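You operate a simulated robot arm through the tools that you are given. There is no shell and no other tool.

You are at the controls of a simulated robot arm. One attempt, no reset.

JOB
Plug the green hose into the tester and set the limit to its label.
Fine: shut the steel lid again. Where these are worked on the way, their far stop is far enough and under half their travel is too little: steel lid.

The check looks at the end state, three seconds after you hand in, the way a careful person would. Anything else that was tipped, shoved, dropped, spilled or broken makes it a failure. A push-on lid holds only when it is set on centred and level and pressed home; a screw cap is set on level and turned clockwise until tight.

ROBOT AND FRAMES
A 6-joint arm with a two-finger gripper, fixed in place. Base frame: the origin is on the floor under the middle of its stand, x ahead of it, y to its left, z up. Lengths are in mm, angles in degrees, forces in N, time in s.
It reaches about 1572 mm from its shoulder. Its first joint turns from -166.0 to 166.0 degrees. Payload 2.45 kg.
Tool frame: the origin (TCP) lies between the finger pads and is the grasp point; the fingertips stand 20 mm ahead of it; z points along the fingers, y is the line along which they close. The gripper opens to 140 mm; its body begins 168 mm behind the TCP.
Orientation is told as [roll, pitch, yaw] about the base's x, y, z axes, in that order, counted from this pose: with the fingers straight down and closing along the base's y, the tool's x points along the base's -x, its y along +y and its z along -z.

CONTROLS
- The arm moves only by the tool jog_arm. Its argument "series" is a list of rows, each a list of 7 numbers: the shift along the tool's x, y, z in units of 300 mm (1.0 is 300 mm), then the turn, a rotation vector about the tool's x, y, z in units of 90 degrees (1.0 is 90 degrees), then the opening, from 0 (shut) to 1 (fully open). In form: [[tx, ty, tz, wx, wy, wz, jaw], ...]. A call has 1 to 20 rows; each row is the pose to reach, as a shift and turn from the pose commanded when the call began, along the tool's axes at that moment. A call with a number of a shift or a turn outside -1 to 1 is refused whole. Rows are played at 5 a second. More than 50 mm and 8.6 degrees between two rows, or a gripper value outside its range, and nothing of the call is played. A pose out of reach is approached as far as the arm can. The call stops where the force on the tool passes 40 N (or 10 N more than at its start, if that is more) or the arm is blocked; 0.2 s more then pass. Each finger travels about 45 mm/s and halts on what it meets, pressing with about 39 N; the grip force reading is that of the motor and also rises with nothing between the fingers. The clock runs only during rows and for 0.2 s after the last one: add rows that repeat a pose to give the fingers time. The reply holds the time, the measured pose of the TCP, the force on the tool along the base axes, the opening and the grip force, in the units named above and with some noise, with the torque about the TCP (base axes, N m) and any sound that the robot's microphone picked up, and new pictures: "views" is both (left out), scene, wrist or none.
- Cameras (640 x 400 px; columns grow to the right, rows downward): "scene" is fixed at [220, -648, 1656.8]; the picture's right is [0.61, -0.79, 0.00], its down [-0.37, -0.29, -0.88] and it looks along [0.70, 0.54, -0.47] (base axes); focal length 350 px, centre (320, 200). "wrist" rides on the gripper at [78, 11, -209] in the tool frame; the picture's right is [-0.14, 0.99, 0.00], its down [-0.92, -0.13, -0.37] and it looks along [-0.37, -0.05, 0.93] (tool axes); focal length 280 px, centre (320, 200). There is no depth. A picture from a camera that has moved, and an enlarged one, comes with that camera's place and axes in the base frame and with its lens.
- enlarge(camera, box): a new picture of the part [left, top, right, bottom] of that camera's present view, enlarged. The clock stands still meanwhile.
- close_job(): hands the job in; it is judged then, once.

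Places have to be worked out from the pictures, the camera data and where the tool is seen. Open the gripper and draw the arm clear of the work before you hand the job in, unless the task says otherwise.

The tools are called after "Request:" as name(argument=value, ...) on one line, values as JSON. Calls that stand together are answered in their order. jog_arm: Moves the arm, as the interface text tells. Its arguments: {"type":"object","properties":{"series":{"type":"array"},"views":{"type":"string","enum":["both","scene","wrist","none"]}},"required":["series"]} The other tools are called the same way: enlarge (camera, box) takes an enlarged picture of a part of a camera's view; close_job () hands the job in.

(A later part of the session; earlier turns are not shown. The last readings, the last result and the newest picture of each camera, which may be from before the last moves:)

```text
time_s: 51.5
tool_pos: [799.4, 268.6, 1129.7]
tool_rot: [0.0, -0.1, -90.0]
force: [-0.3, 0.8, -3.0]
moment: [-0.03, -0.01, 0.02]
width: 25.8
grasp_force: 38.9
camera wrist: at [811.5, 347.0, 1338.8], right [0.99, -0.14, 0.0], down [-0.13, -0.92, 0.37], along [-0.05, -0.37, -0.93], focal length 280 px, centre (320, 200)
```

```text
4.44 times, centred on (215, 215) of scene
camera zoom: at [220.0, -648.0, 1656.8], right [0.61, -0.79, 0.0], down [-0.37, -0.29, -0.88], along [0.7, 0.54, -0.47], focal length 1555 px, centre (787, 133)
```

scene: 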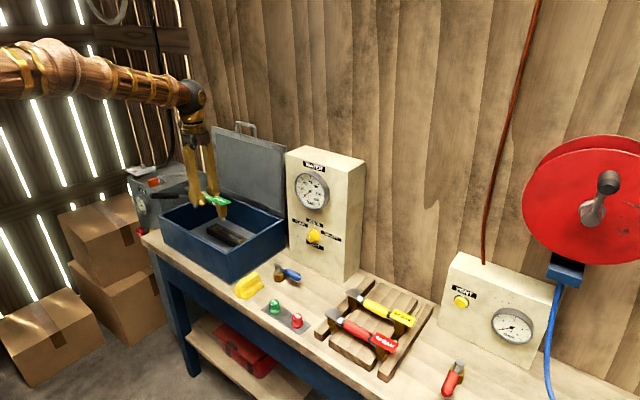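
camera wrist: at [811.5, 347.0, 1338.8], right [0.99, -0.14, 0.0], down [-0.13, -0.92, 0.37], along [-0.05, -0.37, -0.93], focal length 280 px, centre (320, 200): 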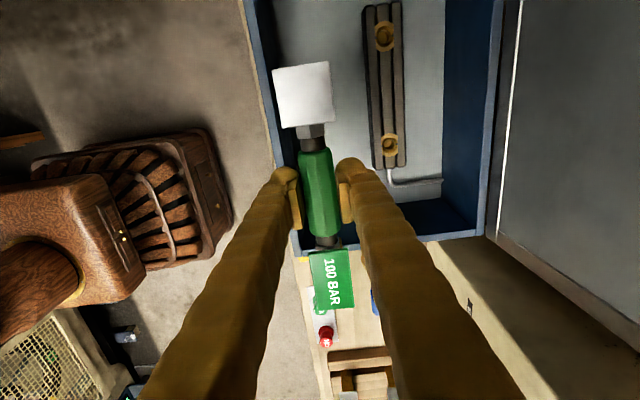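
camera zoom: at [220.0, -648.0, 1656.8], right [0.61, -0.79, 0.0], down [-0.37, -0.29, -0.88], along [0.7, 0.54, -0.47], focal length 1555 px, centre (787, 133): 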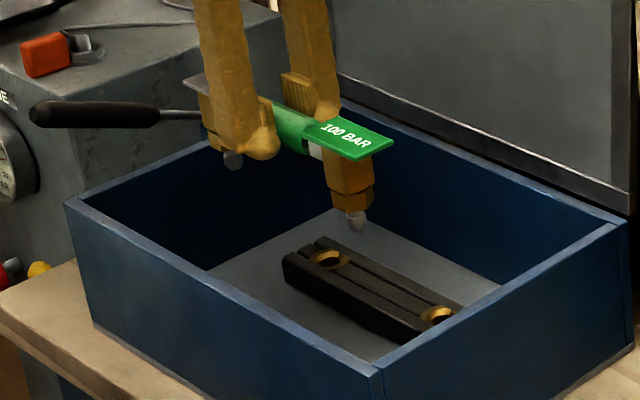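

From this view the socket pair's midpoint is about 54 mm (+y) and 106 mm (+x) from the TCP, with the plugs ~0.6 mm off the tool centreline. I move the hose directly over the sockets, keeping height.

Request:
jog_arm(series=[[0.06, 0.12, 0, 0, 0, 0, 0], [0.12, 0.24, 0, 0, 0, 0, 0], [0.178, 0.357, 0, 0, 0, 0, 0], [0.178, 0.357, 0.05, 0, 0, 0, 0], [0.178, 0.357, 0.1, 0, 0, 0, 0], [0.178, 0.357, 0.1, 0, 0, 0, 0]], views="both")

Request:
enlarge(camera="scene", box=[190, 170, 280, 260])

Request:
enlarge(camera="wrist", box=[250, 40, 390, 320])

```text
time_s: 52.9
tool_pos: [905.9, 322.0, 1097.8]
tool_rot: [0.0, 0.0, -90.1]
force: [0.2, -0.4, -3.2]
moment: [0.0, 0.0, 0.04]
width: 25.5
grasp_force: 38.4
camera wrist: at [918.5, 400.2, 1308.4], right [0.99, -0.14, 0.0], down [-0.13, -0.92, 0.37], along [-0.05, -0.37, -0.93], focal length 280 px, centre (320, 200)
```

scene: 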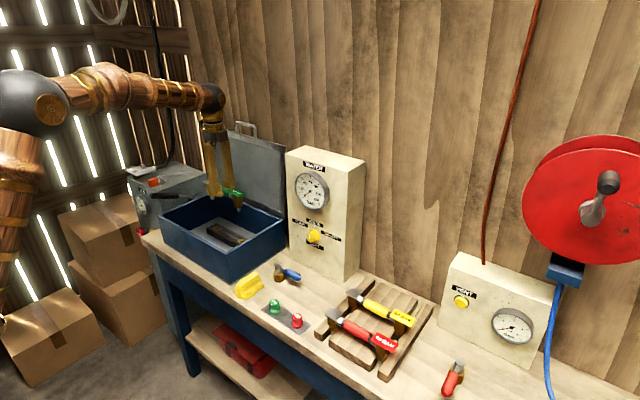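
wrist: 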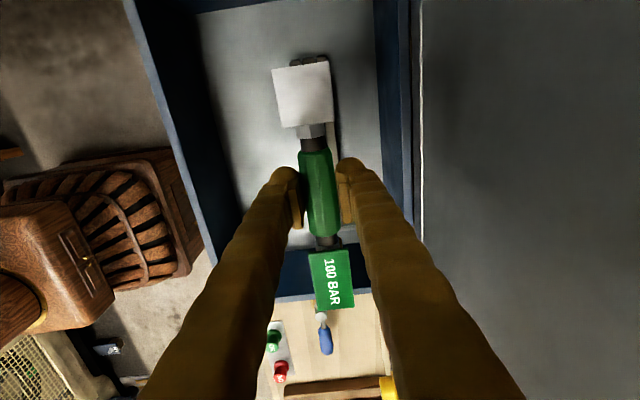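

```text
4.44 times, centred on (235, 215) of scene
camera zoom: at [220.0, -648.0, 1656.8], right [0.61, -0.79, 0.0], down [-0.37, -0.29, -0.88], along [0.7, 0.54, -0.47], focal length 1555 px, centre (698, 133)
```

zoom: 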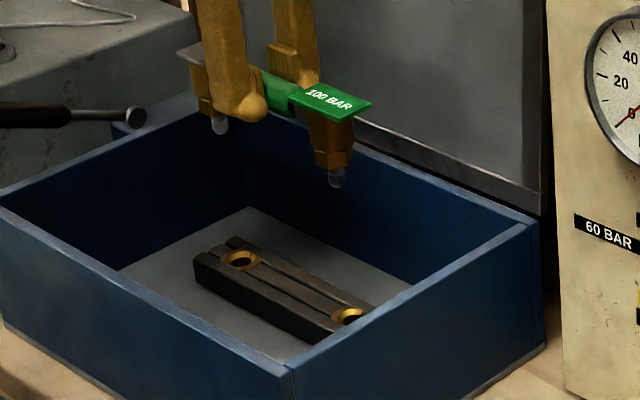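

```text
1.43 times, centred on (320, 180) of wrist
camera zoom: at [918.5, 400.2, 1308.4], right [0.99, -0.14, 0.0], down [-0.13, -0.92, 0.37], along [-0.05, -0.37, -0.93], focal length 401 px, centre (320, 229)
```

zoom: 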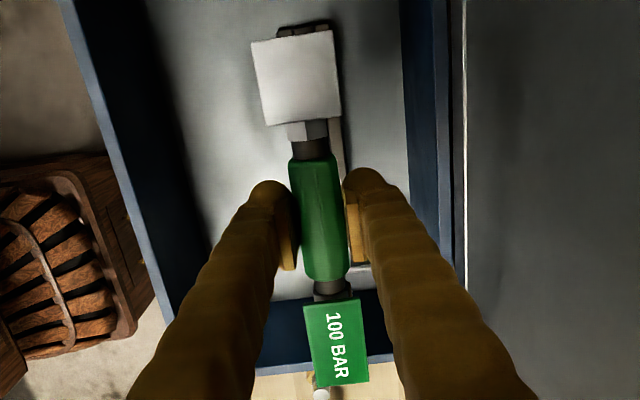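

I enlarge tips and sockets in the scene view to check the lateral alignment precisely.

Request:
enlarge(camera="scene", box=[205, 180, 265, 260])

Request:
enlarge(camera="scene", box=[205, 180, 255, 212])

Request:
enlarge(camera="scene", box=[205, 220, 255, 252])

```text
5.00 times, centred on (235, 220) of scene
camera zoom: at [220.0, -648.0, 1656.8], right [0.61, -0.79, 0.0], down [-0.37, -0.29, -0.88], along [0.7, 0.54, -0.47], focal length 1750 px, centre (745, 100)
```

zoom: 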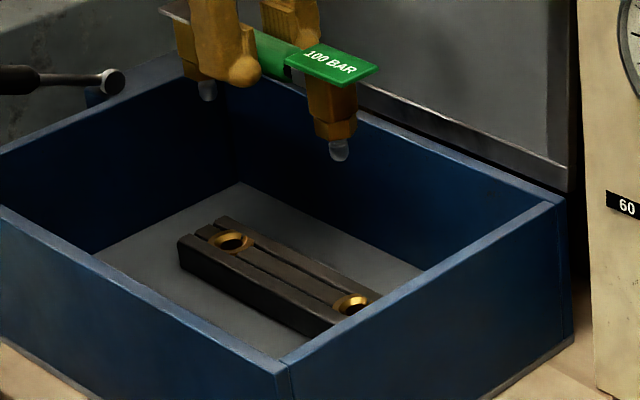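

```text
12.50 times, centred on (230, 196) of scene
camera zoom: at [220.0, -648.0, 1656.8], right [0.61, -0.79, 0.0], down [-0.37, -0.29, -0.88], along [0.7, 0.54, -0.47], focal length 4374 px, centre (1445, 250)
```

zoom: 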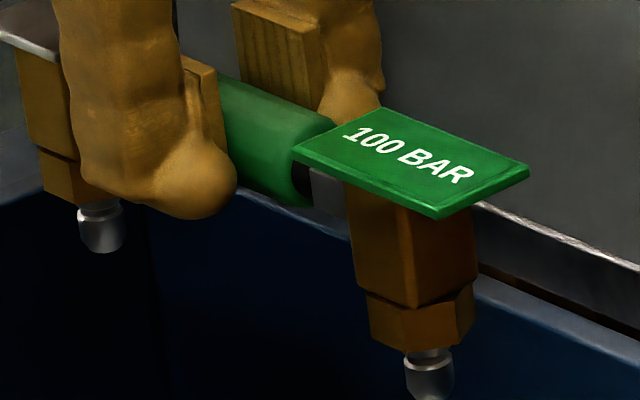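

```text
12.50 times, centred on (230, 236) of scene
camera zoom: at [220.0, -648.0, 1656.8], right [0.61, -0.79, 0.0], down [-0.37, -0.29, -0.88], along [0.7, 0.54, -0.47], focal length 4374 px, centre (1445, -250)
```

zoom: 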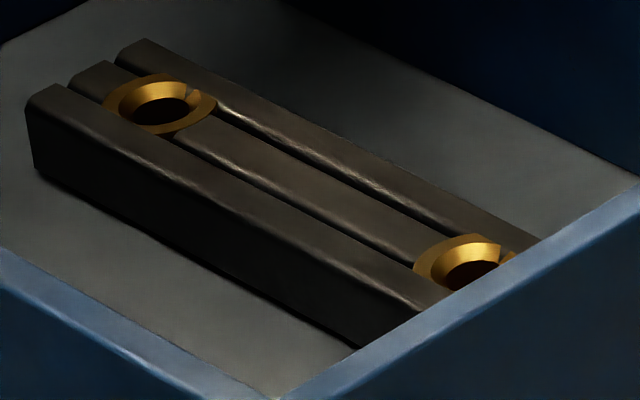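

The lateral check agrees within ~1 mm (plugs vs sockets), spacing ≈150, and tips must drop ≈127 mm to the socket rims (TCP≈971). I lower to TCP≈983, just above the sockets.

Request:
jog_arm(series=[[0, 0.002, 0.12, 0, 0, 0, 0], [0, 0.002, 0.23, 0, 0, 0, 0], [0, 0.002, 0.32, 0, 0, 0, 0], [0, 0.002, 0.38, 0, 0, 0, 0], [0, 0.002, 0.38, 0, 0, 0, 0]], views="both")

Request:
enlarge(camera="scene", box=[205, 210, 255, 242])

Request:
enlarge(camera="wrist", box=[250, 40, 390, 320])

```text
time_s: 54.1
tool_pos: [906.5, 319.0, 984.5]
tool_rot: [0.0, 0.0, -90.0]
force: [0.4, 0.6, -3.2]
moment: [0.01, 0.02, -0.05]
width: 25.9
grasp_force: 39.0
camera wrist: at [918.2, 397.5, 1194.6], right [0.99, -0.14, 0.0], down [-0.13, -0.92, 0.37], along [-0.05, -0.37, -0.93], focal length 280 px, centre (320, 200)
```

scene: 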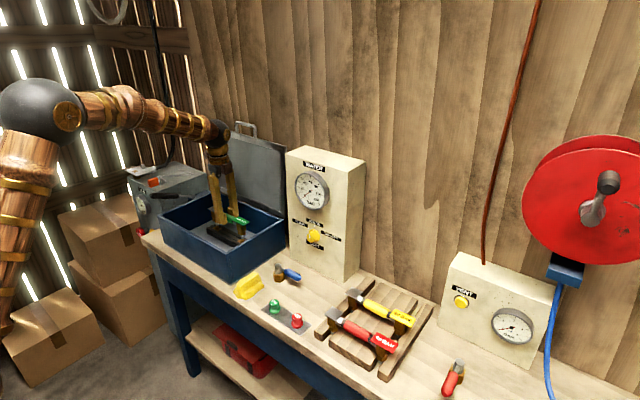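
wrist: 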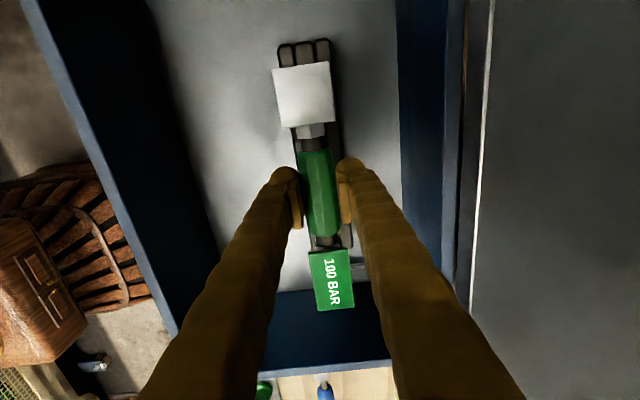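

```text
12.50 times, centred on (230, 226) of scene
camera zoom: at [220.0, -648.0, 1656.8], right [0.61, -0.79, 0.0], down [-0.37, -0.29, -0.88], along [0.7, 0.54, -0.47], focal length 4374 px, centre (1445, -125)
```

zoom: 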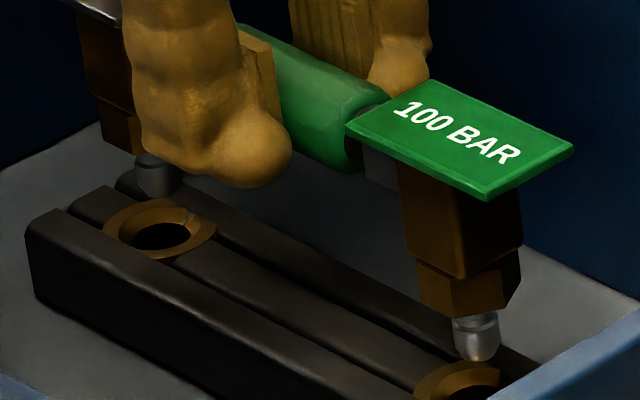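

```text
1.43 times, centred on (320, 180) of wrist
camera zoom: at [918.2, 397.5, 1194.6], right [0.99, -0.14, 0.0], down [-0.13, -0.92, 0.37], along [-0.05, -0.37, -0.93], focal length 401 px, centre (320, 229)
```

zoom: 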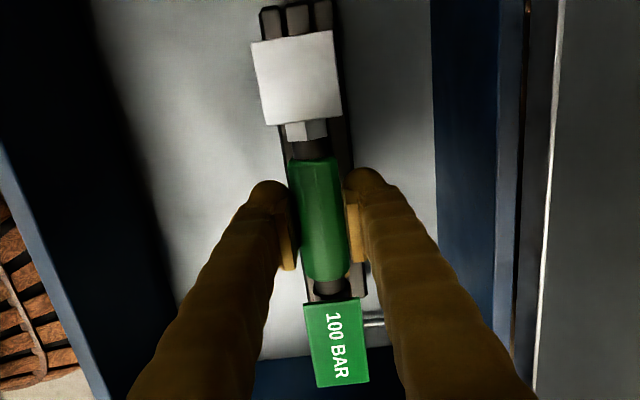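

While descending the arm drifted ~3 mm in −y; scene offsets and the wrist view consistently ask for about +3 mm in y and +1.9 mm in x. I correct that before inserting.

Request:
jog_arm(series=[[0.005, 0.003, 0, 0, 0, 0, 0], [0.0103, 0.0063, 0, 0, 0, 0, 0], [0.0103, 0.0063, 0, 0, 0, 0, 0]], views="wrist")

Request:
enlarge(camera="scene", box=[205, 210, 255, 242])

Request:
enlarge(camera="wrist", box=[270, 30, 350, 90])

Request:
enlarge(camera="wrist", box=[290, 220, 370, 320])

```text
time_s: 54.9
tool_pos: [907.7, 322.4, 984.2]
tool_rot: [0.0, -0.1, -89.9]
force: [0.1, 0.4, -2.2]
moment: [-0.01, 0.03, -0.01]
width: 25.9
grasp_force: 39.0
camera wrist: at [920.3, 401.4, 1194.2], right [0.99, -0.14, 0.0], down [-0.13, -0.92, 0.37], along [-0.05, -0.37, -0.93], focal length 280 px, centre (320, 200)
```

wrist: 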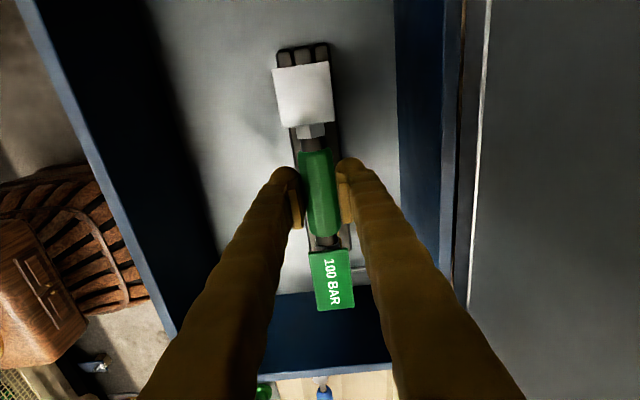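

```text
12.50 times, centred on (230, 226) of scene
camera zoom: at [220.0, -648.0, 1656.8], right [0.61, -0.79, 0.0], down [-0.37, -0.29, -0.88], along [0.7, 0.54, -0.47], focal length 4374 px, centre (1445, -125)
```

zoom: 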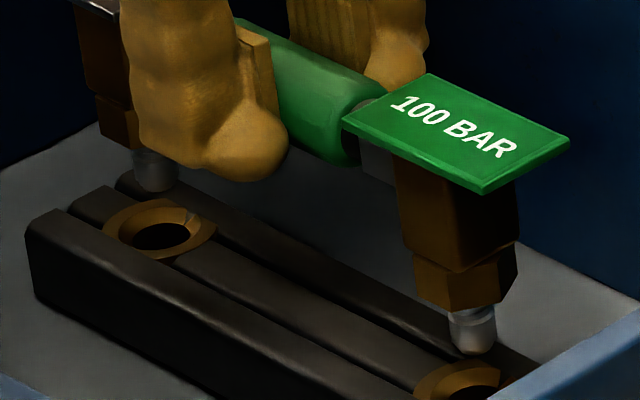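

```text
6.67 times, centred on (310, 60) of wrist
camera zoom: at [920.3, 401.4, 1194.2], right [0.99, -0.14, 0.0], down [-0.13, -0.92, 0.37], along [-0.05, -0.37, -0.93], focal length 1869 px, centre (387, 1133)
```

zoom: 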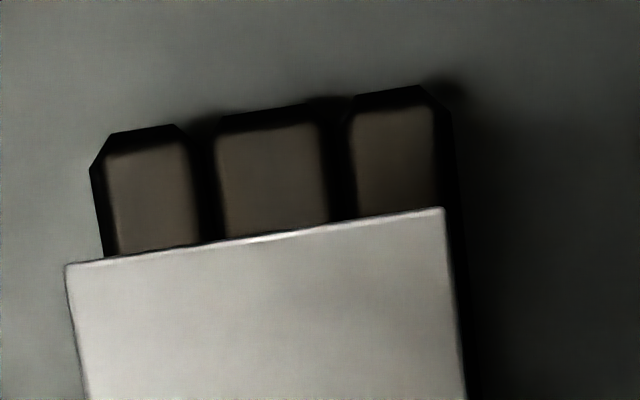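

```text
4.00 times, centred on (330, 270) of wrist
camera zoom: at [920.3, 401.4, 1194.2], right [0.99, -0.14, 0.0], down [-0.13, -0.92, 0.37], along [-0.05, -0.37, -0.93], focal length 1122 px, centre (280, -80)
```

zoom: 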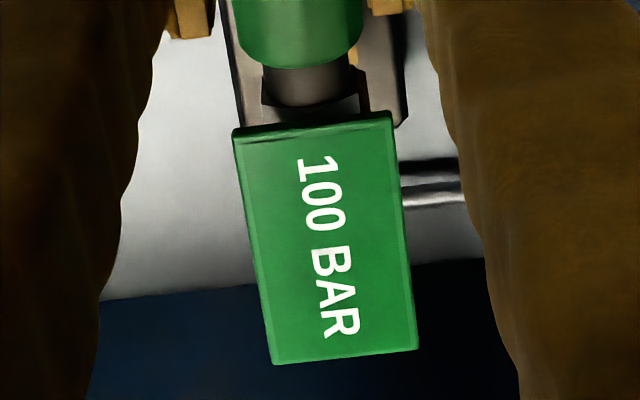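

Remaining estimates: scene says aligned within ~0.5 mm; wrist suggests ~1.7 mm too far in +x. I split the difference and descend slowly into the socket chamfers, watching forces.

Request:
jog_arm(series=[[-0.002, -0.003, 0.01, 0, 0, 0, 0], [-0.002, -0.003, 0.02, 0, 0, 0, 0], [-0.002, -0.003, 0.03, 0, 0, 0, 0], [-0.002, -0.003, 0.04, 0, 0, 0, 0], [-0.002, -0.003, 0.05, 0, 0, 0, 0], [-0.002, -0.003, 0.06, 0, 0, 0, 0], [-0.002, -0.003, 0.06, 0, 0, 0, 0]], views="wrist")

Request:
enlarge(camera="scene", box=[205, 210, 255, 242])

```text
time_s: 56.5
tool_pos: [907.2, 322.1, 966.6]
tool_rot: [0.1, -0.2, -90.0]
force: [0.2, -0.4, -1.9]
moment: [0.03, 0.02, 0.0]
width: 25.9
grasp_force: 39.0
camera wrist: at [919.8, 400.1, 1176.8], right [0.99, -0.14, 0.0], down [-0.13, -0.92, 0.37], along [-0.05, -0.37, -0.93], focal length 280 px, centre (320, 200)
```

wrist: 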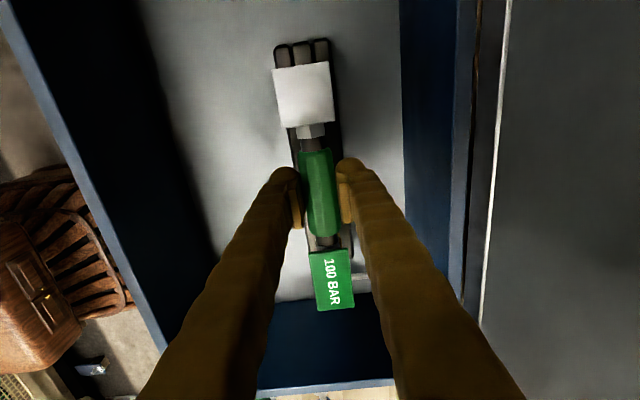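

```text
12.50 times, centred on (230, 226) of scene
camera zoom: at [220.0, -648.0, 1656.8], right [0.61, -0.79, 0.0], down [-0.37, -0.29, -0.88], along [0.7, 0.54, -0.47], focal length 4374 px, centre (1445, -125)
```

zoom: 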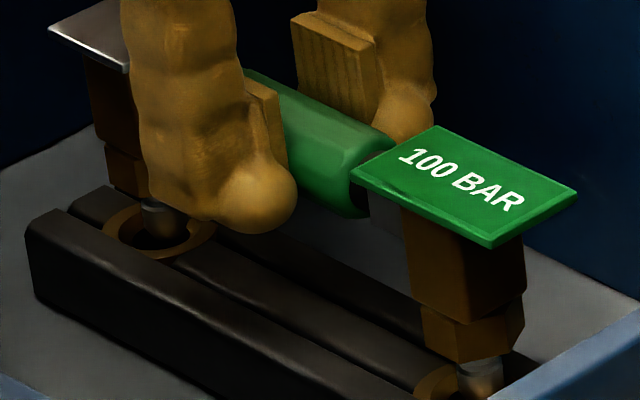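

Tips are at the socket mouths without contact; they appear ~1.2 mm right of centre in the scene view. I nudge (−0.9 x, +0.8 y) and descend 8 mm more.

Request:
jog_arm(series=[[0.0027, -0.003, 0, 0, 0, 0, 0], [0.0027, -0.003, 0.007, 0, 0, 0, 0], [0.0027, -0.003, 0.014, 0, 0, 0, 0], [0.0027, -0.003, 0.021, 0, 0, 0, 0], [0.0027, -0.003, 0.027, 0, 0, 0, 0], [0.0027, -0.003, 0.027, 0, 0, 0, 0]], views="none")

Request:
enlarge(camera="scene", box=[205, 210, 255, 242])

```text
time_s: 57.9
tool_pos: [908.2, 323.8, 959.2]
tool_rot: [0.0, -0.1, -90.0]
force: [1.0, 2.8, -4.7]
moment: [0.24, -0.02, -0.02]
width: 25.8
grasp_force: 39.6
```

```text
12.50 times, centred on (230, 226) of scene
camera zoom: at [220.0, -648.0, 1656.8], right [0.61, -0.79, 0.0], down [-0.37, -0.29, -0.88], along [0.7, 0.54, -0.47], focal length 4374 px, centre (1445, -125)
```

zoom: 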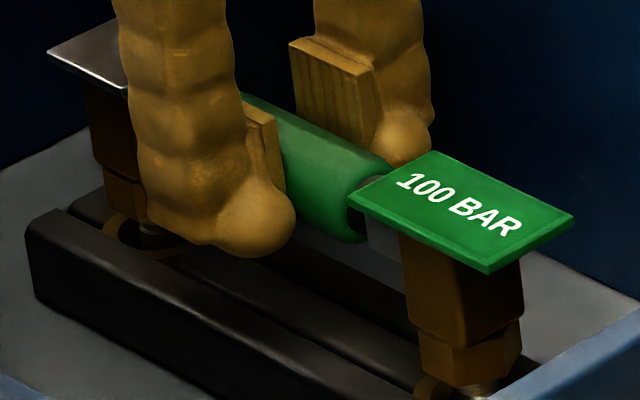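

Light contact (Fy +2.8 N), the nipples are entering. I continue down in small steps, following the side force a little.

Request:
jog_arm(series=[[0.001, 0, 0.005, 0, 0, 0, 0], [0.0015, 0, 0.01, 0, 0, 0, 0], [0.0015, 0, 0.015, 0, 0, 0, 0], [0.0015, 0, 0.02, 0, 0, 0, 0], [0.0015, 0, 0.02, 0, 0, 0, 0]], views="none")

Request:
enlarge(camera="scene", box=[205, 210, 255, 242])

```text
time_s: 59.1
tool_pos: [906.3, 323.1, 951.6]
tool_rot: [0.0, -0.2, -90.1]
force: [0.3, 0.3, -3.5]
moment: [-0.01, 0.05, 0.0]
width: 25.9
grasp_force: 38.3
```

```text
12.50 times, centred on (230, 226) of scene
camera zoom: at [220.0, -648.0, 1656.8], right [0.61, -0.79, 0.0], down [-0.37, -0.29, -0.88], along [0.7, 0.54, -0.47], focal length 4374 px, centre (1445, -125)
```

zoom: 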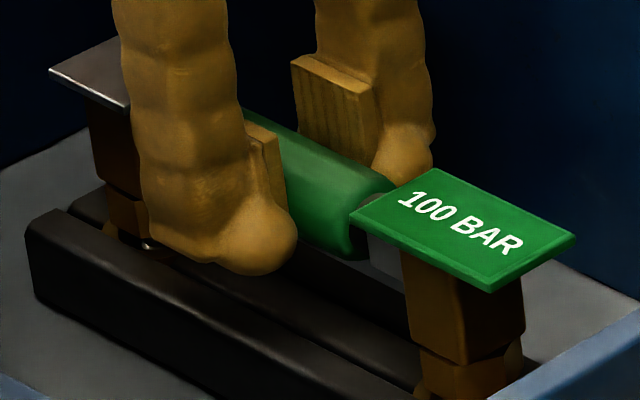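

Going in freely. I keep pressing down in ~2 mm steps until it seats.

Request:
jog_arm(series=[[0, 0, 0.006, 0, 0, 0, 0], [0, 0, 0.012, 0, 0, 0, 0], [0, 0, 0.018, 0, 0, 0, 0], [0, 0, 0.024, 0, 0, 0, 0], [0, 0, 0.03, 0, 0, 0, 0], [0, 0, 0.036, 0, 0, 0, 0]], views="none")

Request:
enlarge(camera="scene", box=[205, 210, 255, 242])

```text
time_s: 60.5
tool_pos: [908.6, 323.5, 942.5]
tool_rot: [0.0, -0.1, -90.0]
force: [10.7, 0.2, 30.5]
moment: [0.02, -0.18, 0.05]
width: 26.0
grasp_force: 38.9
```

```text
12.50 times, centred on (230, 226) of scene
camera zoom: at [220.0, -648.0, 1656.8], right [0.61, -0.79, 0.0], down [-0.37, -0.29, -0.88], along [0.7, 0.54, -0.47], focal length 4374 px, centre (1445, -125)
```

zoom: 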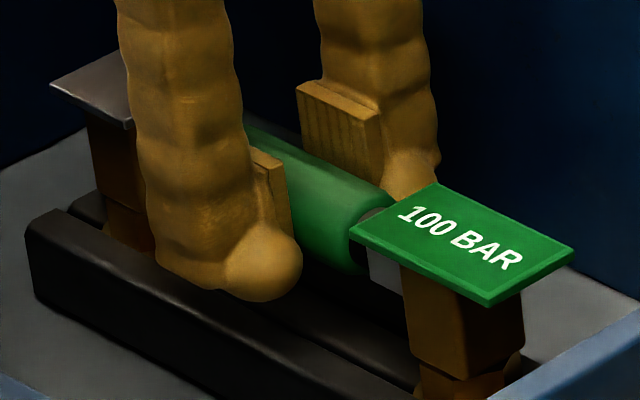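

Resistance of ~30 N appears at TCP z≈942.5. I look closely to see whether the plugs are seated.

Request:
enlarge(camera="scene", box=[200, 200, 270, 250])

Request:
enlarge(camera="wrist", box=[250, 20, 390, 320])

Request:
enlarge(camera="scene", box=[208, 218, 228, 238])

```text
8.00 times, centred on (235, 225) of scene
camera zoom: at [220.0, -648.0, 1656.8], right [0.61, -0.79, 0.0], down [-0.37, -0.29, -0.88], along [0.7, 0.54, -0.47], focal length 2800 px, centre (1000, 0)
```

zoom: 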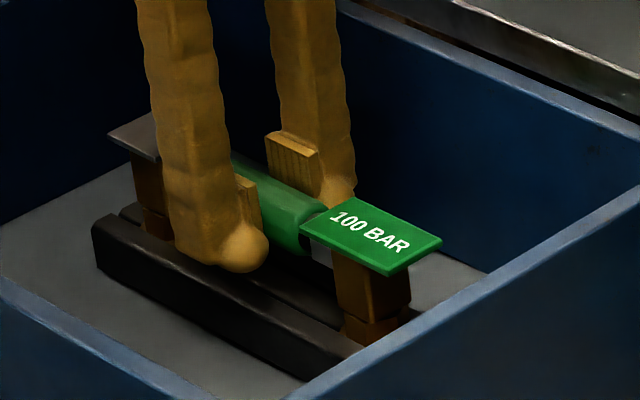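

```text
1.33 times, centred on (320, 170) of wrist
camera zoom: at [918.5, 401.2, 1152.5], right [0.99, -0.14, 0.0], down [-0.13, -0.92, 0.37], along [-0.05, -0.37, -0.93], focal length 374 px, centre (320, 240)
```

zoom: 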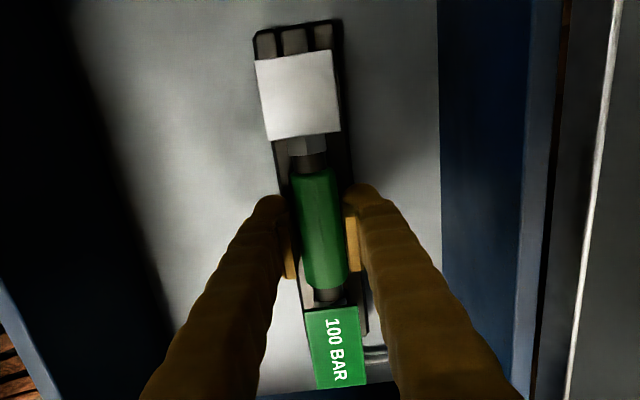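

```text
16.00 times, centred on (218, 228) of scene
camera zoom: at [220.0, -648.0, 1656.8], right [0.61, -0.79, 0.0], down [-0.37, -0.29, -0.88], along [0.7, 0.54, -0.47], focal length 5599 px, centre (1952, -248)
```

zoom: 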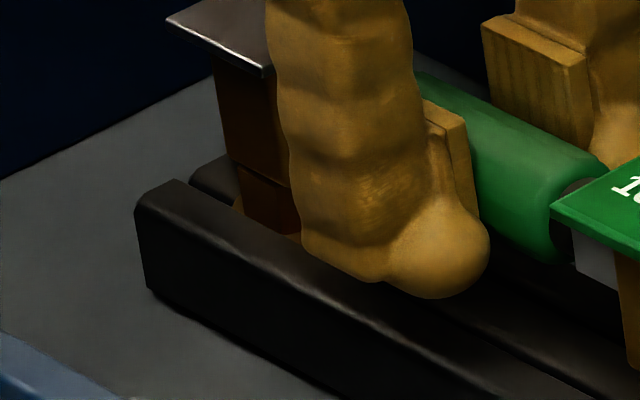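

The grey-side hex appears at the ring level. I press a bit more to confirm it is home, easing the x side force.

Request:
jog_arm(series=[[0, 0.002, 0.003, 0, 0, 0, 0], [0, 0.002, 0.006, 0, 0, 0, 0], [0, 0.002, 0.009, 0, 0, 0, 0], [0, 0.002, 0.009, 0, 0, 0, 0]], views="none")

Request:
enlarge(camera="scene", box=[208, 218, 228, 238])

```text
time_s: 61.5
tool_pos: [907.9, 323.1, 939.1]
tool_rot: [-0.1, -0.1, -90.0]
force: [16.7, -4.1, 30.3]
moment: [-0.06, -0.26, 0.04]
width: 26.0
grasp_force: 39.0
```

```text
16.00 times, centred on (218, 228) of scene
camera zoom: at [220.0, -648.0, 1656.8], right [0.61, -0.79, 0.0], down [-0.37, -0.29, -0.88], along [0.7, 0.54, -0.47], focal length 5599 px, centre (1952, -248)
```

zoom: 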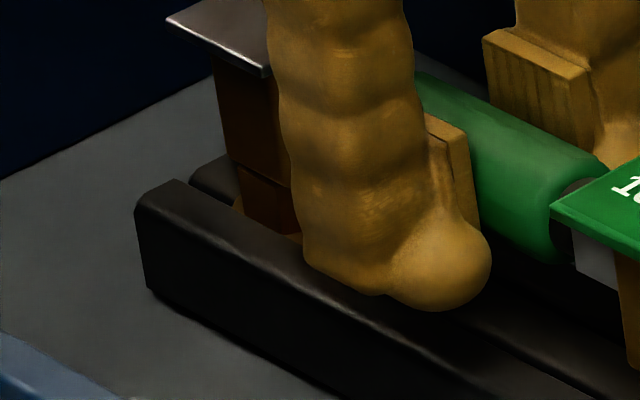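

The plates no longer move while the fingers slip down — the hose is on its stop. I open the jaws and rise to inspect.

Request:
jog_arm(series=[[0, 0, 0, 0, 0, 0, 0.25], [0, 0, 0, 0, 0, 0, 0.4], [0, 0, 0, 0, 0, 0, 0.43], [0, 0, -0.05, 0, 0, 0, 0.43], [0, 0, -0.15, 0, 0, 0, 0.43], [0, 0, -0.3, 0, 0, 0, 0.43], [0, 0, -0.45, 0, 0, 0, 0.43], [0, 0, -0.6, 0, 0, 0, 0.6]], views="both")

Request:
enlarge(camera="scene", box=[200, 205, 260, 255])

Request:
enlarge(camera="wrist", box=[270, 60, 370, 260])

```text
time_s: 63.3
tool_pos: [904.3, 323.9, 1119.9]
tool_rot: [0.0, -0.1, -90.0]
force: [-0.1, 0.2, -1.6]
moment: [0.02, 0.01, -0.02]
width: 83.9
grasp_force: 0.1
camera wrist: at [918.1, 401.8, 1329.8], right [0.99, -0.14, 0.0], down [-0.13, -0.92, 0.37], along [-0.05, -0.37, -0.93], focal length 280 px, centre (320, 200)
```

scene: 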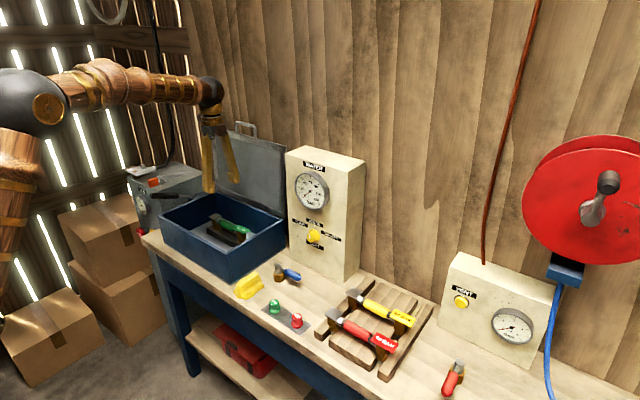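
wrist: 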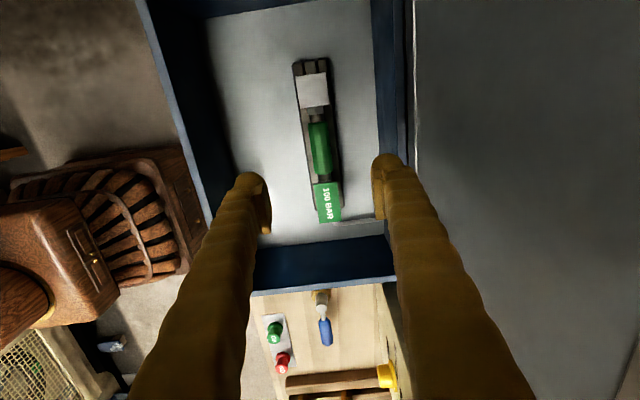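

```text
8.00 times, centred on (230, 230) of scene
camera zoom: at [220.0, -648.0, 1656.8], right [0.61, -0.79, 0.0], down [-0.37, -0.29, -0.88], along [0.7, 0.54, -0.47], focal length 2800 px, centre (1040, -40)
```

zoom: 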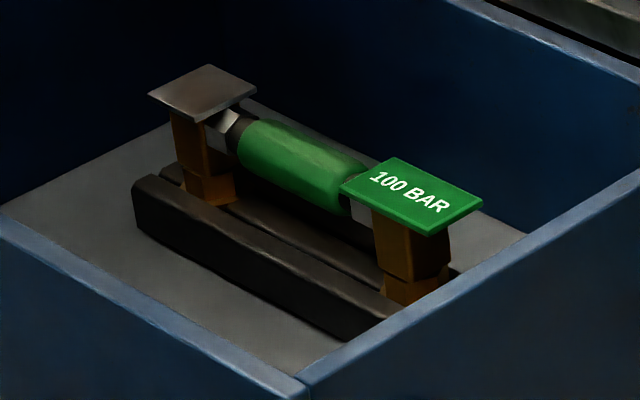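

```text
2.00 times, centred on (320, 160) of wrist
camera zoom: at [918.1, 401.8, 1329.8], right [0.99, -0.14, 0.0], down [-0.13, -0.92, 0.37], along [-0.05, -0.37, -0.93], focal length 561 px, centre (320, 280)
```

zoom: 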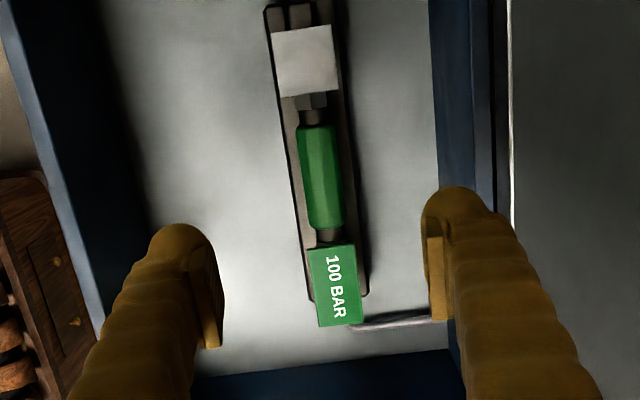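

The hose stands in both sockets, level. I zoom hard on both plug bases to judge whether they are pressed home.

Request:
enlarge(camera="scene", box=[215, 220, 235, 234])

Request:
enlarge(camera="scene", box=[240, 228, 260, 246])

Request:
enlarge(camera="wrist", box=[285, 55, 350, 130])

Request:
enlarge(camera="wrist", box=[295, 160, 360, 235])

```text
16.00 times, centred on (225, 227) of scene
camera zoom: at [220.0, -648.0, 1656.8], right [0.61, -0.79, 0.0], down [-0.37, -0.29, -0.88], along [0.7, 0.54, -0.47], focal length 5599 px, centre (1840, -232)
```

zoom: 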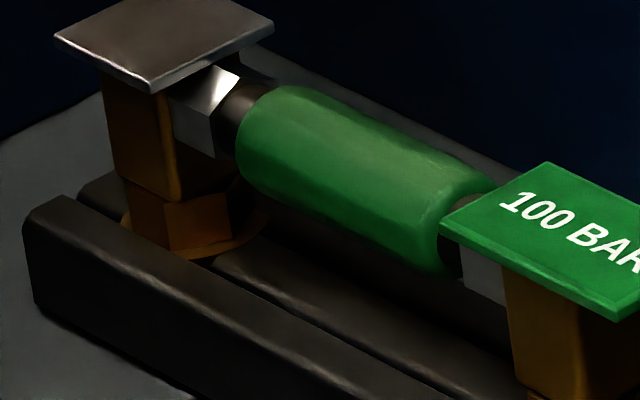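

```text
16.00 times, centred on (250, 237) of scene
camera zoom: at [220.0, -648.0, 1656.8], right [0.61, -0.79, 0.0], down [-0.37, -0.29, -0.88], along [0.7, 0.54, -0.47], focal length 5599 px, centre (1440, -392)
```

zoom: 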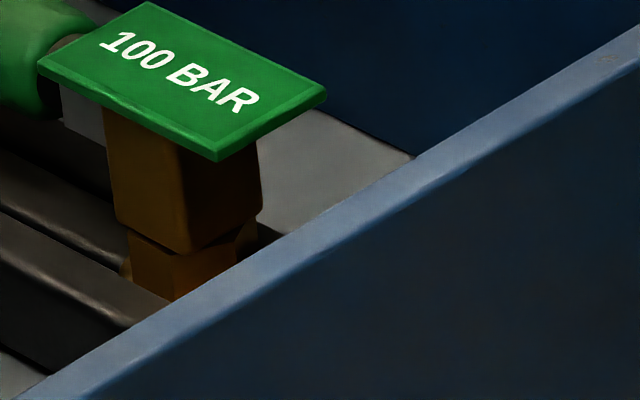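

```text
5.33 times, centred on (318, 92) of wrist
camera zoom: at [918.1, 401.8, 1329.8], right [0.99, -0.14, 0.0], down [-0.13, -0.92, 0.37], along [-0.05, -0.37, -0.93], focal length 1495 px, centre (333, 773)
```

zoom: 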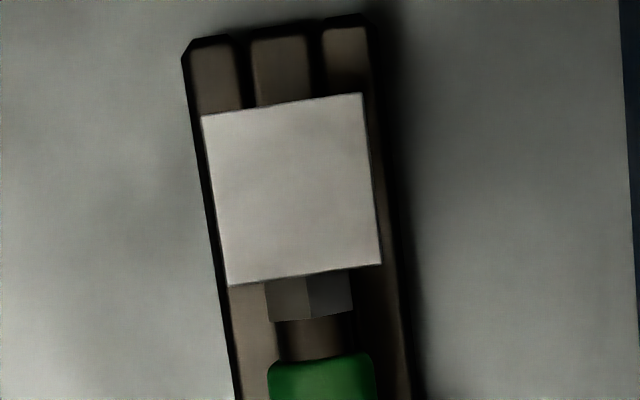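

```text
5.33 times, centred on (328, 198) of wrist
camera zoom: at [918.1, 401.8, 1329.8], right [0.99, -0.14, 0.0], down [-0.13, -0.92, 0.37], along [-0.05, -0.37, -0.93], focal length 1495 px, centre (280, 213)
```

zoom: 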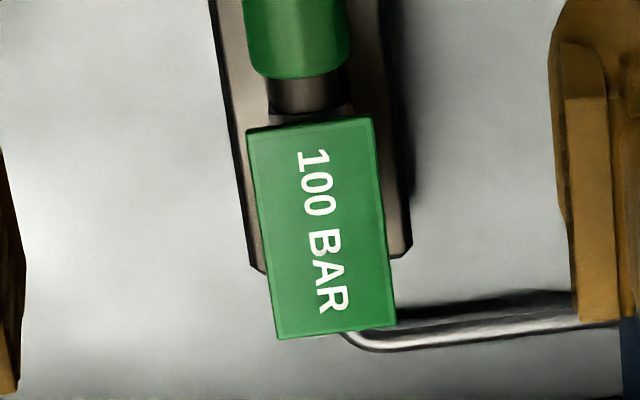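

Both hexes rest squarely on their rings: the hose is plugged in. Next I close the lid: reverse of the opening path. First I go up to the earlier withdrawal pose above the lid handle (tilt ≈32.8°).

Request:
jog_arm(series=[[0, -0.04, -0.12, 0, 0, 0, 0.4], [0, -0.06, -0.25, 0, 0, 0, 0.3], [0, -0.06, -0.38, 0, 0, 0, 0.25], [0, -0.04, -0.51, -0.06, 0, 0, 0.2], [0, 0.02, -0.64, -0.13, 0, 0, 0.2], [0, 0.08, -0.77, -0.21, 0, 0, 0.2], [0, 0.15, -0.88, -0.29, 0, 0, 0.2], [0, 0.228, -0.99, -0.364, 0, 0, 0.2], [0, 0.228, -0.99, -0.364, 0, 0, 0.2]], views="both")

Request:
enlarge(camera="wrist", box=[220, 60, 420, 260])

```text
time_s: 65.3
tool_pos: [974.1, 324.8, 1414.1]
tool_rot: [32.8, -0.1, -90.0]
force: [0.8, 0.9, -0.1]
moment: [0.0, 0.02, -0.02]
width: 28.1
grasp_force: 0.1
camera wrist: at [870.7, 403.2, 1595.8], right [0.83, -0.14, 0.54], down [-0.31, -0.92, 0.24], along [0.46, -0.37, -0.81], focal length 280 px, centre (320, 200)
```

scene: 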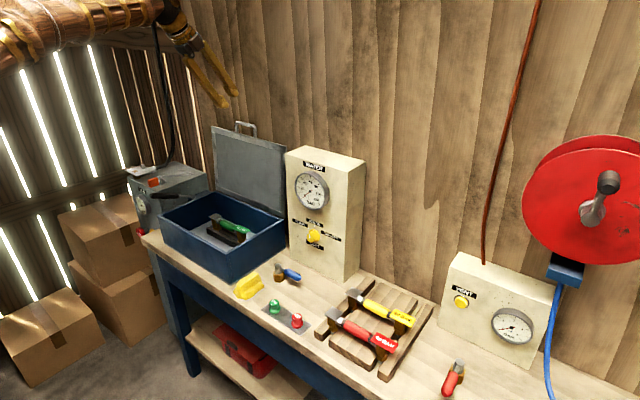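
wrist: 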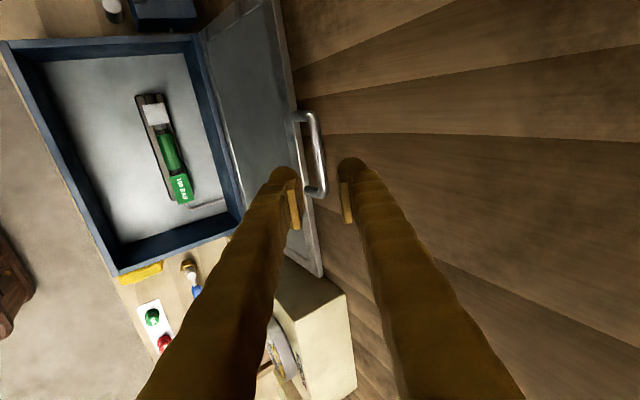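

```text
2.00 times, centred on (320, 160) of wrist
camera zoom: at [870.7, 403.2, 1595.8], right [0.83, -0.14, 0.54], down [-0.31, -0.92, 0.24], along [0.46, -0.37, -0.81], focal length 561 px, centre (320, 280)
```

zoom: 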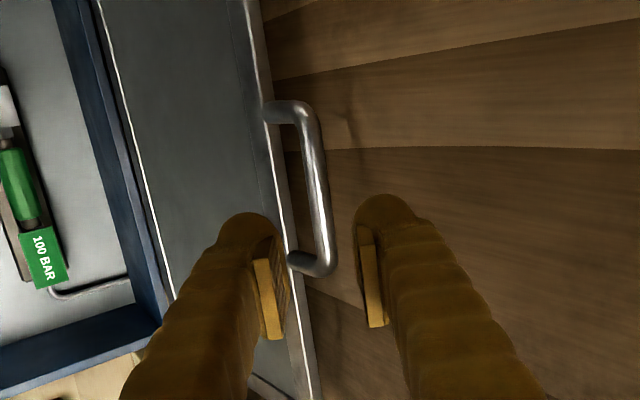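

The bar lies on the tool axis ~130 mm ahead, between the fingertips. I advance along the tool axis and then grip it.

Request:
jog_arm(series=[[0, -0.001, 0.1, 0, 0, 0, 0.2], [0, -0.002, 0.2, 0, 0, 0, 0.2], [0, -0.003, 0.29, 0, 0, 0, 0.2], [0, -0.004, 0.37, 0, 0, 0, 0.2], [0, -0.005, 0.433, 0, 0, 0, 0.2], [0, -0.005, 0.433, 0, 0, 0, 0.2]], views="wrist")

Request:
enlarge(camera="wrist", box=[240, 80, 400, 280])

```text
time_s: 66.7
tool_pos: [1043.8, 324.6, 1305.4]
tool_rot: [32.8, -0.1, -90.0]
force: [-16.3, 2.0, 10.3]
moment: [-0.02, -0.53, 0.08]
width: 23.4
grasp_force: 0.0
camera wrist: at [940.6, 402.1, 1488.2], right [0.83, -0.14, 0.54], down [-0.31, -0.92, 0.24], along [0.46, -0.37, -0.81], focal length 280 px, centre (320, 200)
```

wrist: 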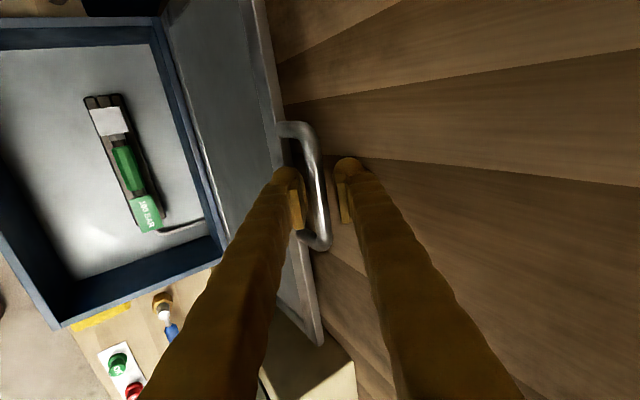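

```text
2.00 times, centred on (320, 180) of wrist
camera zoom: at [940.6, 402.1, 1488.2], right [0.83, -0.14, 0.54], down [-0.31, -0.92, 0.24], along [0.46, -0.37, -0.81], focal length 561 px, centre (320, 240)
```

zoom: 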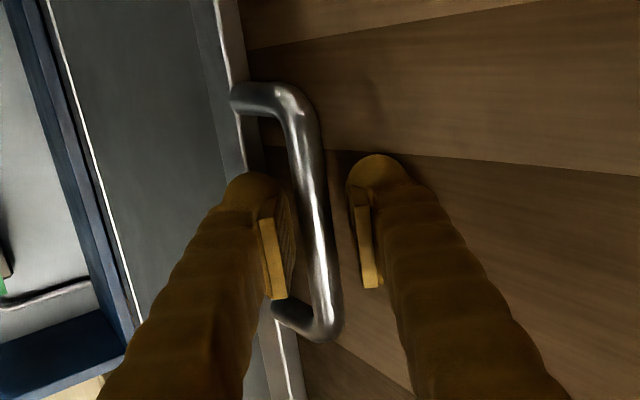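

The back finger touches the wall (jaw pushed in to 23 mm). The bar is between the pads, so I close on it now.

Request:
jog_arm(series=[[0, 0, 0, 0, 0, 0, 0.1], [0, 0, 0, 0, 0, 0, 0.0], [0, 0, 0, 0, 0, 0, 0.0], [0, 0, 0, 0, 0, 0, 0.0]], views="wrist")

```text
time_s: 67.7
tool_pos: [1044.5, 323.2, 1302.4]
tool_rot: [32.8, -0.1, -89.9]
force: [-1.0, -3.2, -9.0]
moment: [0.02, -0.02, -0.13]
width: 9.2
grasp_force: 36.3
camera wrist: at [941.7, 401.7, 1486.5], right [0.83, -0.14, 0.54], down [-0.31, -0.92, 0.24], along [0.46, -0.37, -0.81], focal length 280 px, centre (320, 200)
```

wrist: 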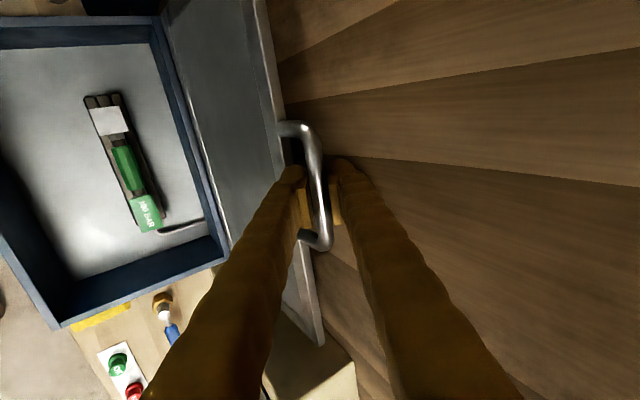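

The handle is gripped again. I swing the lid closed along the fitted arc, from 96° to 56° in this call.

Request:
jog_arm(series=[[0, -0.0287, -0.0232, 0, 0, 0, 0], [0, -0.0584, -0.0448, 0, 0, 0, 0], [0, -0.0886, -0.065, 0, 0, 0, 0], [0, -0.1195, -0.0841, 0, 0, 0, 0], [0, -0.1514, -0.1023, 0, 0, 0, 0], [0, -0.1833, -0.1193, 0, 0, 0, 0], [0, -0.2162, -0.1353, 0, 0, 0, 0], [0, -0.2497, -0.1498, 0, 0, 0, 0], [0, -0.2834, -0.1632, 0, 0, 0, 0], [0, -0.3178, -0.1758, 0, 0, 0, 0], [0, -0.3522, -0.1869, 0, 0, 0, 0], [0, -0.3874, -0.1969, 0, 0, 0, 0], [0, -0.4228, -0.2054, 0, 0, 0, 0], [0, -0.4584, -0.2129, 0, 0, 0, 0], [0, -0.4945, -0.2191, 0, 0, 0, 0], [0, -0.5305, -0.2241, 0, 0, 0, 0], [0, -0.5667, -0.2276, 0, 0, 0, 0], [0, -0.6032, -0.2301, 0, 0, 0, 0], [0, -0.6397, -0.2314, 0, 0, 0, 0], [0, -0.676, -0.231, 0, 0, 0, 0]], views="scene")

```text
time_s: 71.9
tool_pos: [836.4, 324.7, 1255.2]
tool_rot: [32.7, -0.1, -90.0]
force: [5.0, -19.5, -4.8]
moment: [-0.14, -0.03, -0.13]
width: 9.7
grasp_force: 37.3
```

scene: 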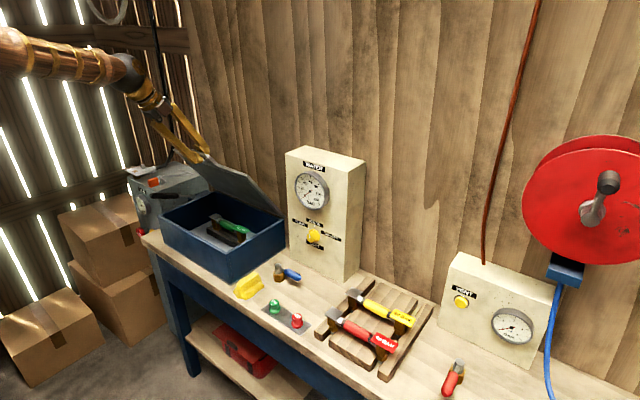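

Lid is swinging down nicely. I continue the arc from 56° to about 16°, easing the y side force.

Request:
jog_arm(series=[[-0.002, -0.0438, 0.0016, 0, 0, 0, 0], [-0.003, -0.0804, 0.0043, 0, 0, 0, 0], [-0.003, -0.1166, 0.0083, 0, 0, 0, 0], [-0.003, -0.1526, 0.0137, 0, 0, 0, 0], [-0.003, -0.1888, 0.0202, 0, 0, 0, 0], [-0.003, -0.2243, 0.0279, 0, 0, 0, 0], [-0.003, -0.2597, 0.0368, 0, 0, 0, 0], [-0.003, -0.2949, 0.0472, 0, 0, 0, 0], [-0.003, -0.3295, 0.0586, 0, 0, 0, 0], [-0.003, -0.3639, 0.0714, 0, 0, 0, 0], [-0.003, -0.3973, 0.0852, 0, 0, 0, 0], [-0.003, -0.4307, 0.1002, 0, 0, 0, 0], [-0.003, -0.4636, 0.1163, 0, 0, 0, 0], [-0.003, -0.4958, 0.1337, 0, 0, 0, 0], [-0.003, -0.5274, 0.1522, 0, 0, 0, 0], [-0.003, -0.5582, 0.1716, 0, 0, 0, 0], [-0.003, -0.5884, 0.1922, 0, 0, 0, 0], [-0.003, -0.6177, 0.2138, 0, 0, 0, 0], [-0.003, -0.6465, 0.2365, 0, 0, 0, 0], [-0.003, -0.6745, 0.2602, 0, 0, 0, 0]], views="scene")

```text
time_s: 74.0
tool_pos: [760.9, 323.1, 1183.0]
tool_rot: [32.8, -0.2, -90.0]
force: [10.0, 4.3, -9.8]
moment: [0.0, 0.07, -0.1]
width: 9.7
grasp_force: 37.0
stopped in row 10: the force on the tool passed its limit at 43 N (the readings are from after the stop); the commanded pose is now the measured one
```

scene: 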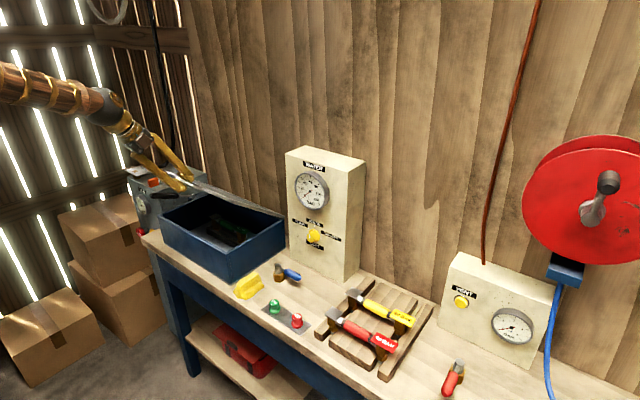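

It stopped at ~37° because the path was slightly too wide (radial force inward). I resume with the corrected radius down to ~11°.

Request:
jog_arm(series=[[0, -0.015, 0.0097, 0, 0, 0, 0], [0, -0.0303, 0.0193, 0, 0, 0, 0], [0, -0.0639, 0.0333, 0, 0, 0, 0], [0, -0.0971, 0.0485, 0, 0, 0, 0], [0, -0.1297, 0.0647, 0, 0, 0, 0], [0, -0.1618, 0.0825, 0, 0, 0, 0], [0, -0.1931, 0.1008, 0, 0, 0, 0], [0, -0.2237, 0.1207, 0, 0, 0, 0], [0, -0.2537, 0.1414, 0, 0, 0, 0], [0, -0.283, 0.1634, 0, 0, 0, 0], [0, -0.3114, 0.186, 0, 0, 0, 0], [0, -0.339, 0.2098, 0, 0, 0, 0], [0, -0.3657, 0.2346, 0, 0, 0, 0], [0, -0.3918, 0.2603, 0, 0, 0, 0]], views="scene")

```text
time_s: 77.0
tool_pos: [705.0, 322.1, 1055.1]
tool_rot: [32.8, -0.1, -90.0]
force: [28.3, 9.7, -5.4]
moment: [-0.05, -0.07, -0.07]
width: 9.6
grasp_force: 36.9
```

scene: 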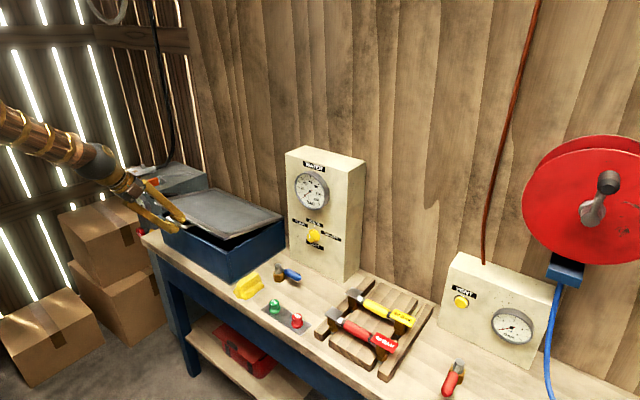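

Almost closed (~11°). I ease +x and lower the last part gently to the closed height.

Request:
jog_arm(series=[[0.001, -0.0007, 0.0115, 0, 0, 0, 0], [0.002, -0.0246, 0.0326, 0, 0, 0, 0], [0.002, -0.0366, 0.046, 0, 0, 0, 0], [0.002, -0.0485, 0.0599, 0, 0, 0, 0], [0.002, -0.06, 0.074, 0, 0, 0, 0], [0.002, -0.0719, 0.0881, 0, 0, 0, 0], [0.002, -0.083, 0.1027, 0, 0, 0, 0], [0.002, -0.0938, 0.1172, 0, 0, 0, 0], [0.002, -0.1077, 0.1364, 0, 0, 0, 0]], views="both")

Request:
enlarge(camera="scene", box=[140, 170, 300, 290])

```text
time_s: 79.0
tool_pos: [699.5, 322.9, 1001.8]
tool_rot: [32.8, -0.1, -90.0]
force: [14.5, -11.7, 1.1]
moment: [0.06, -0.04, -0.12]
width: 9.5
grasp_force: 36.6
camera wrist: at [595.4, 401.3, 1185.5], right [0.83, -0.14, 0.54], down [-0.31, -0.92, 0.24], along [0.46, -0.37, -0.81], focal length 280 px, centre (320, 200)
```

scene: 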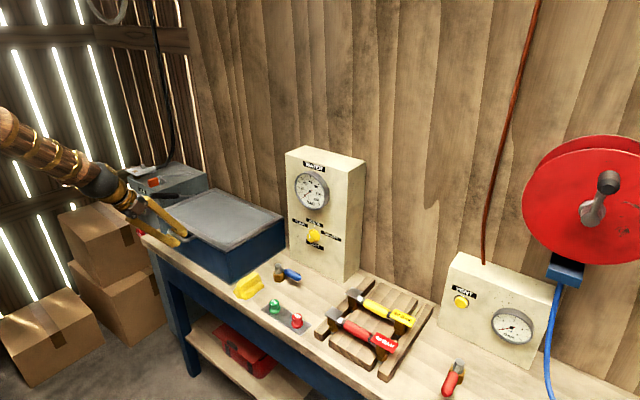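
wrist: 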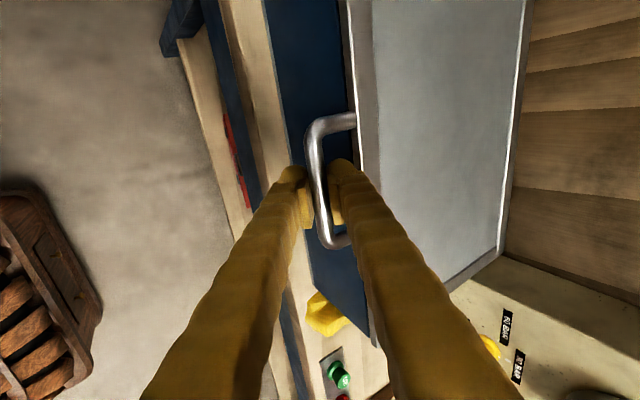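

```text
3.33 times, centred on (220, 230) of scene
camera zoom: at [220.0, -648.0, 1656.8], right [0.61, -0.79, 0.0], down [-0.37, -0.29, -0.88], along [0.7, 0.54, -0.47], focal length 1166 px, centre (653, 100)
```

zoom: 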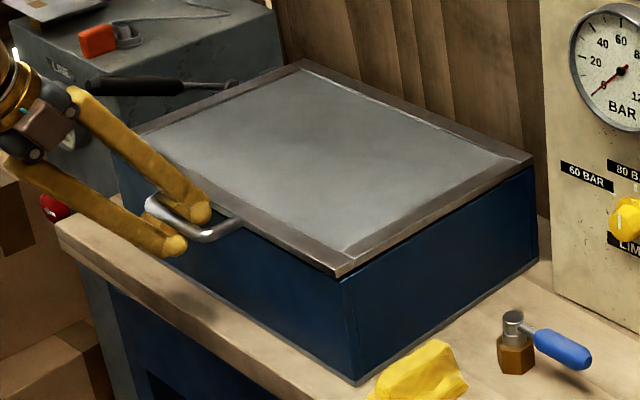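

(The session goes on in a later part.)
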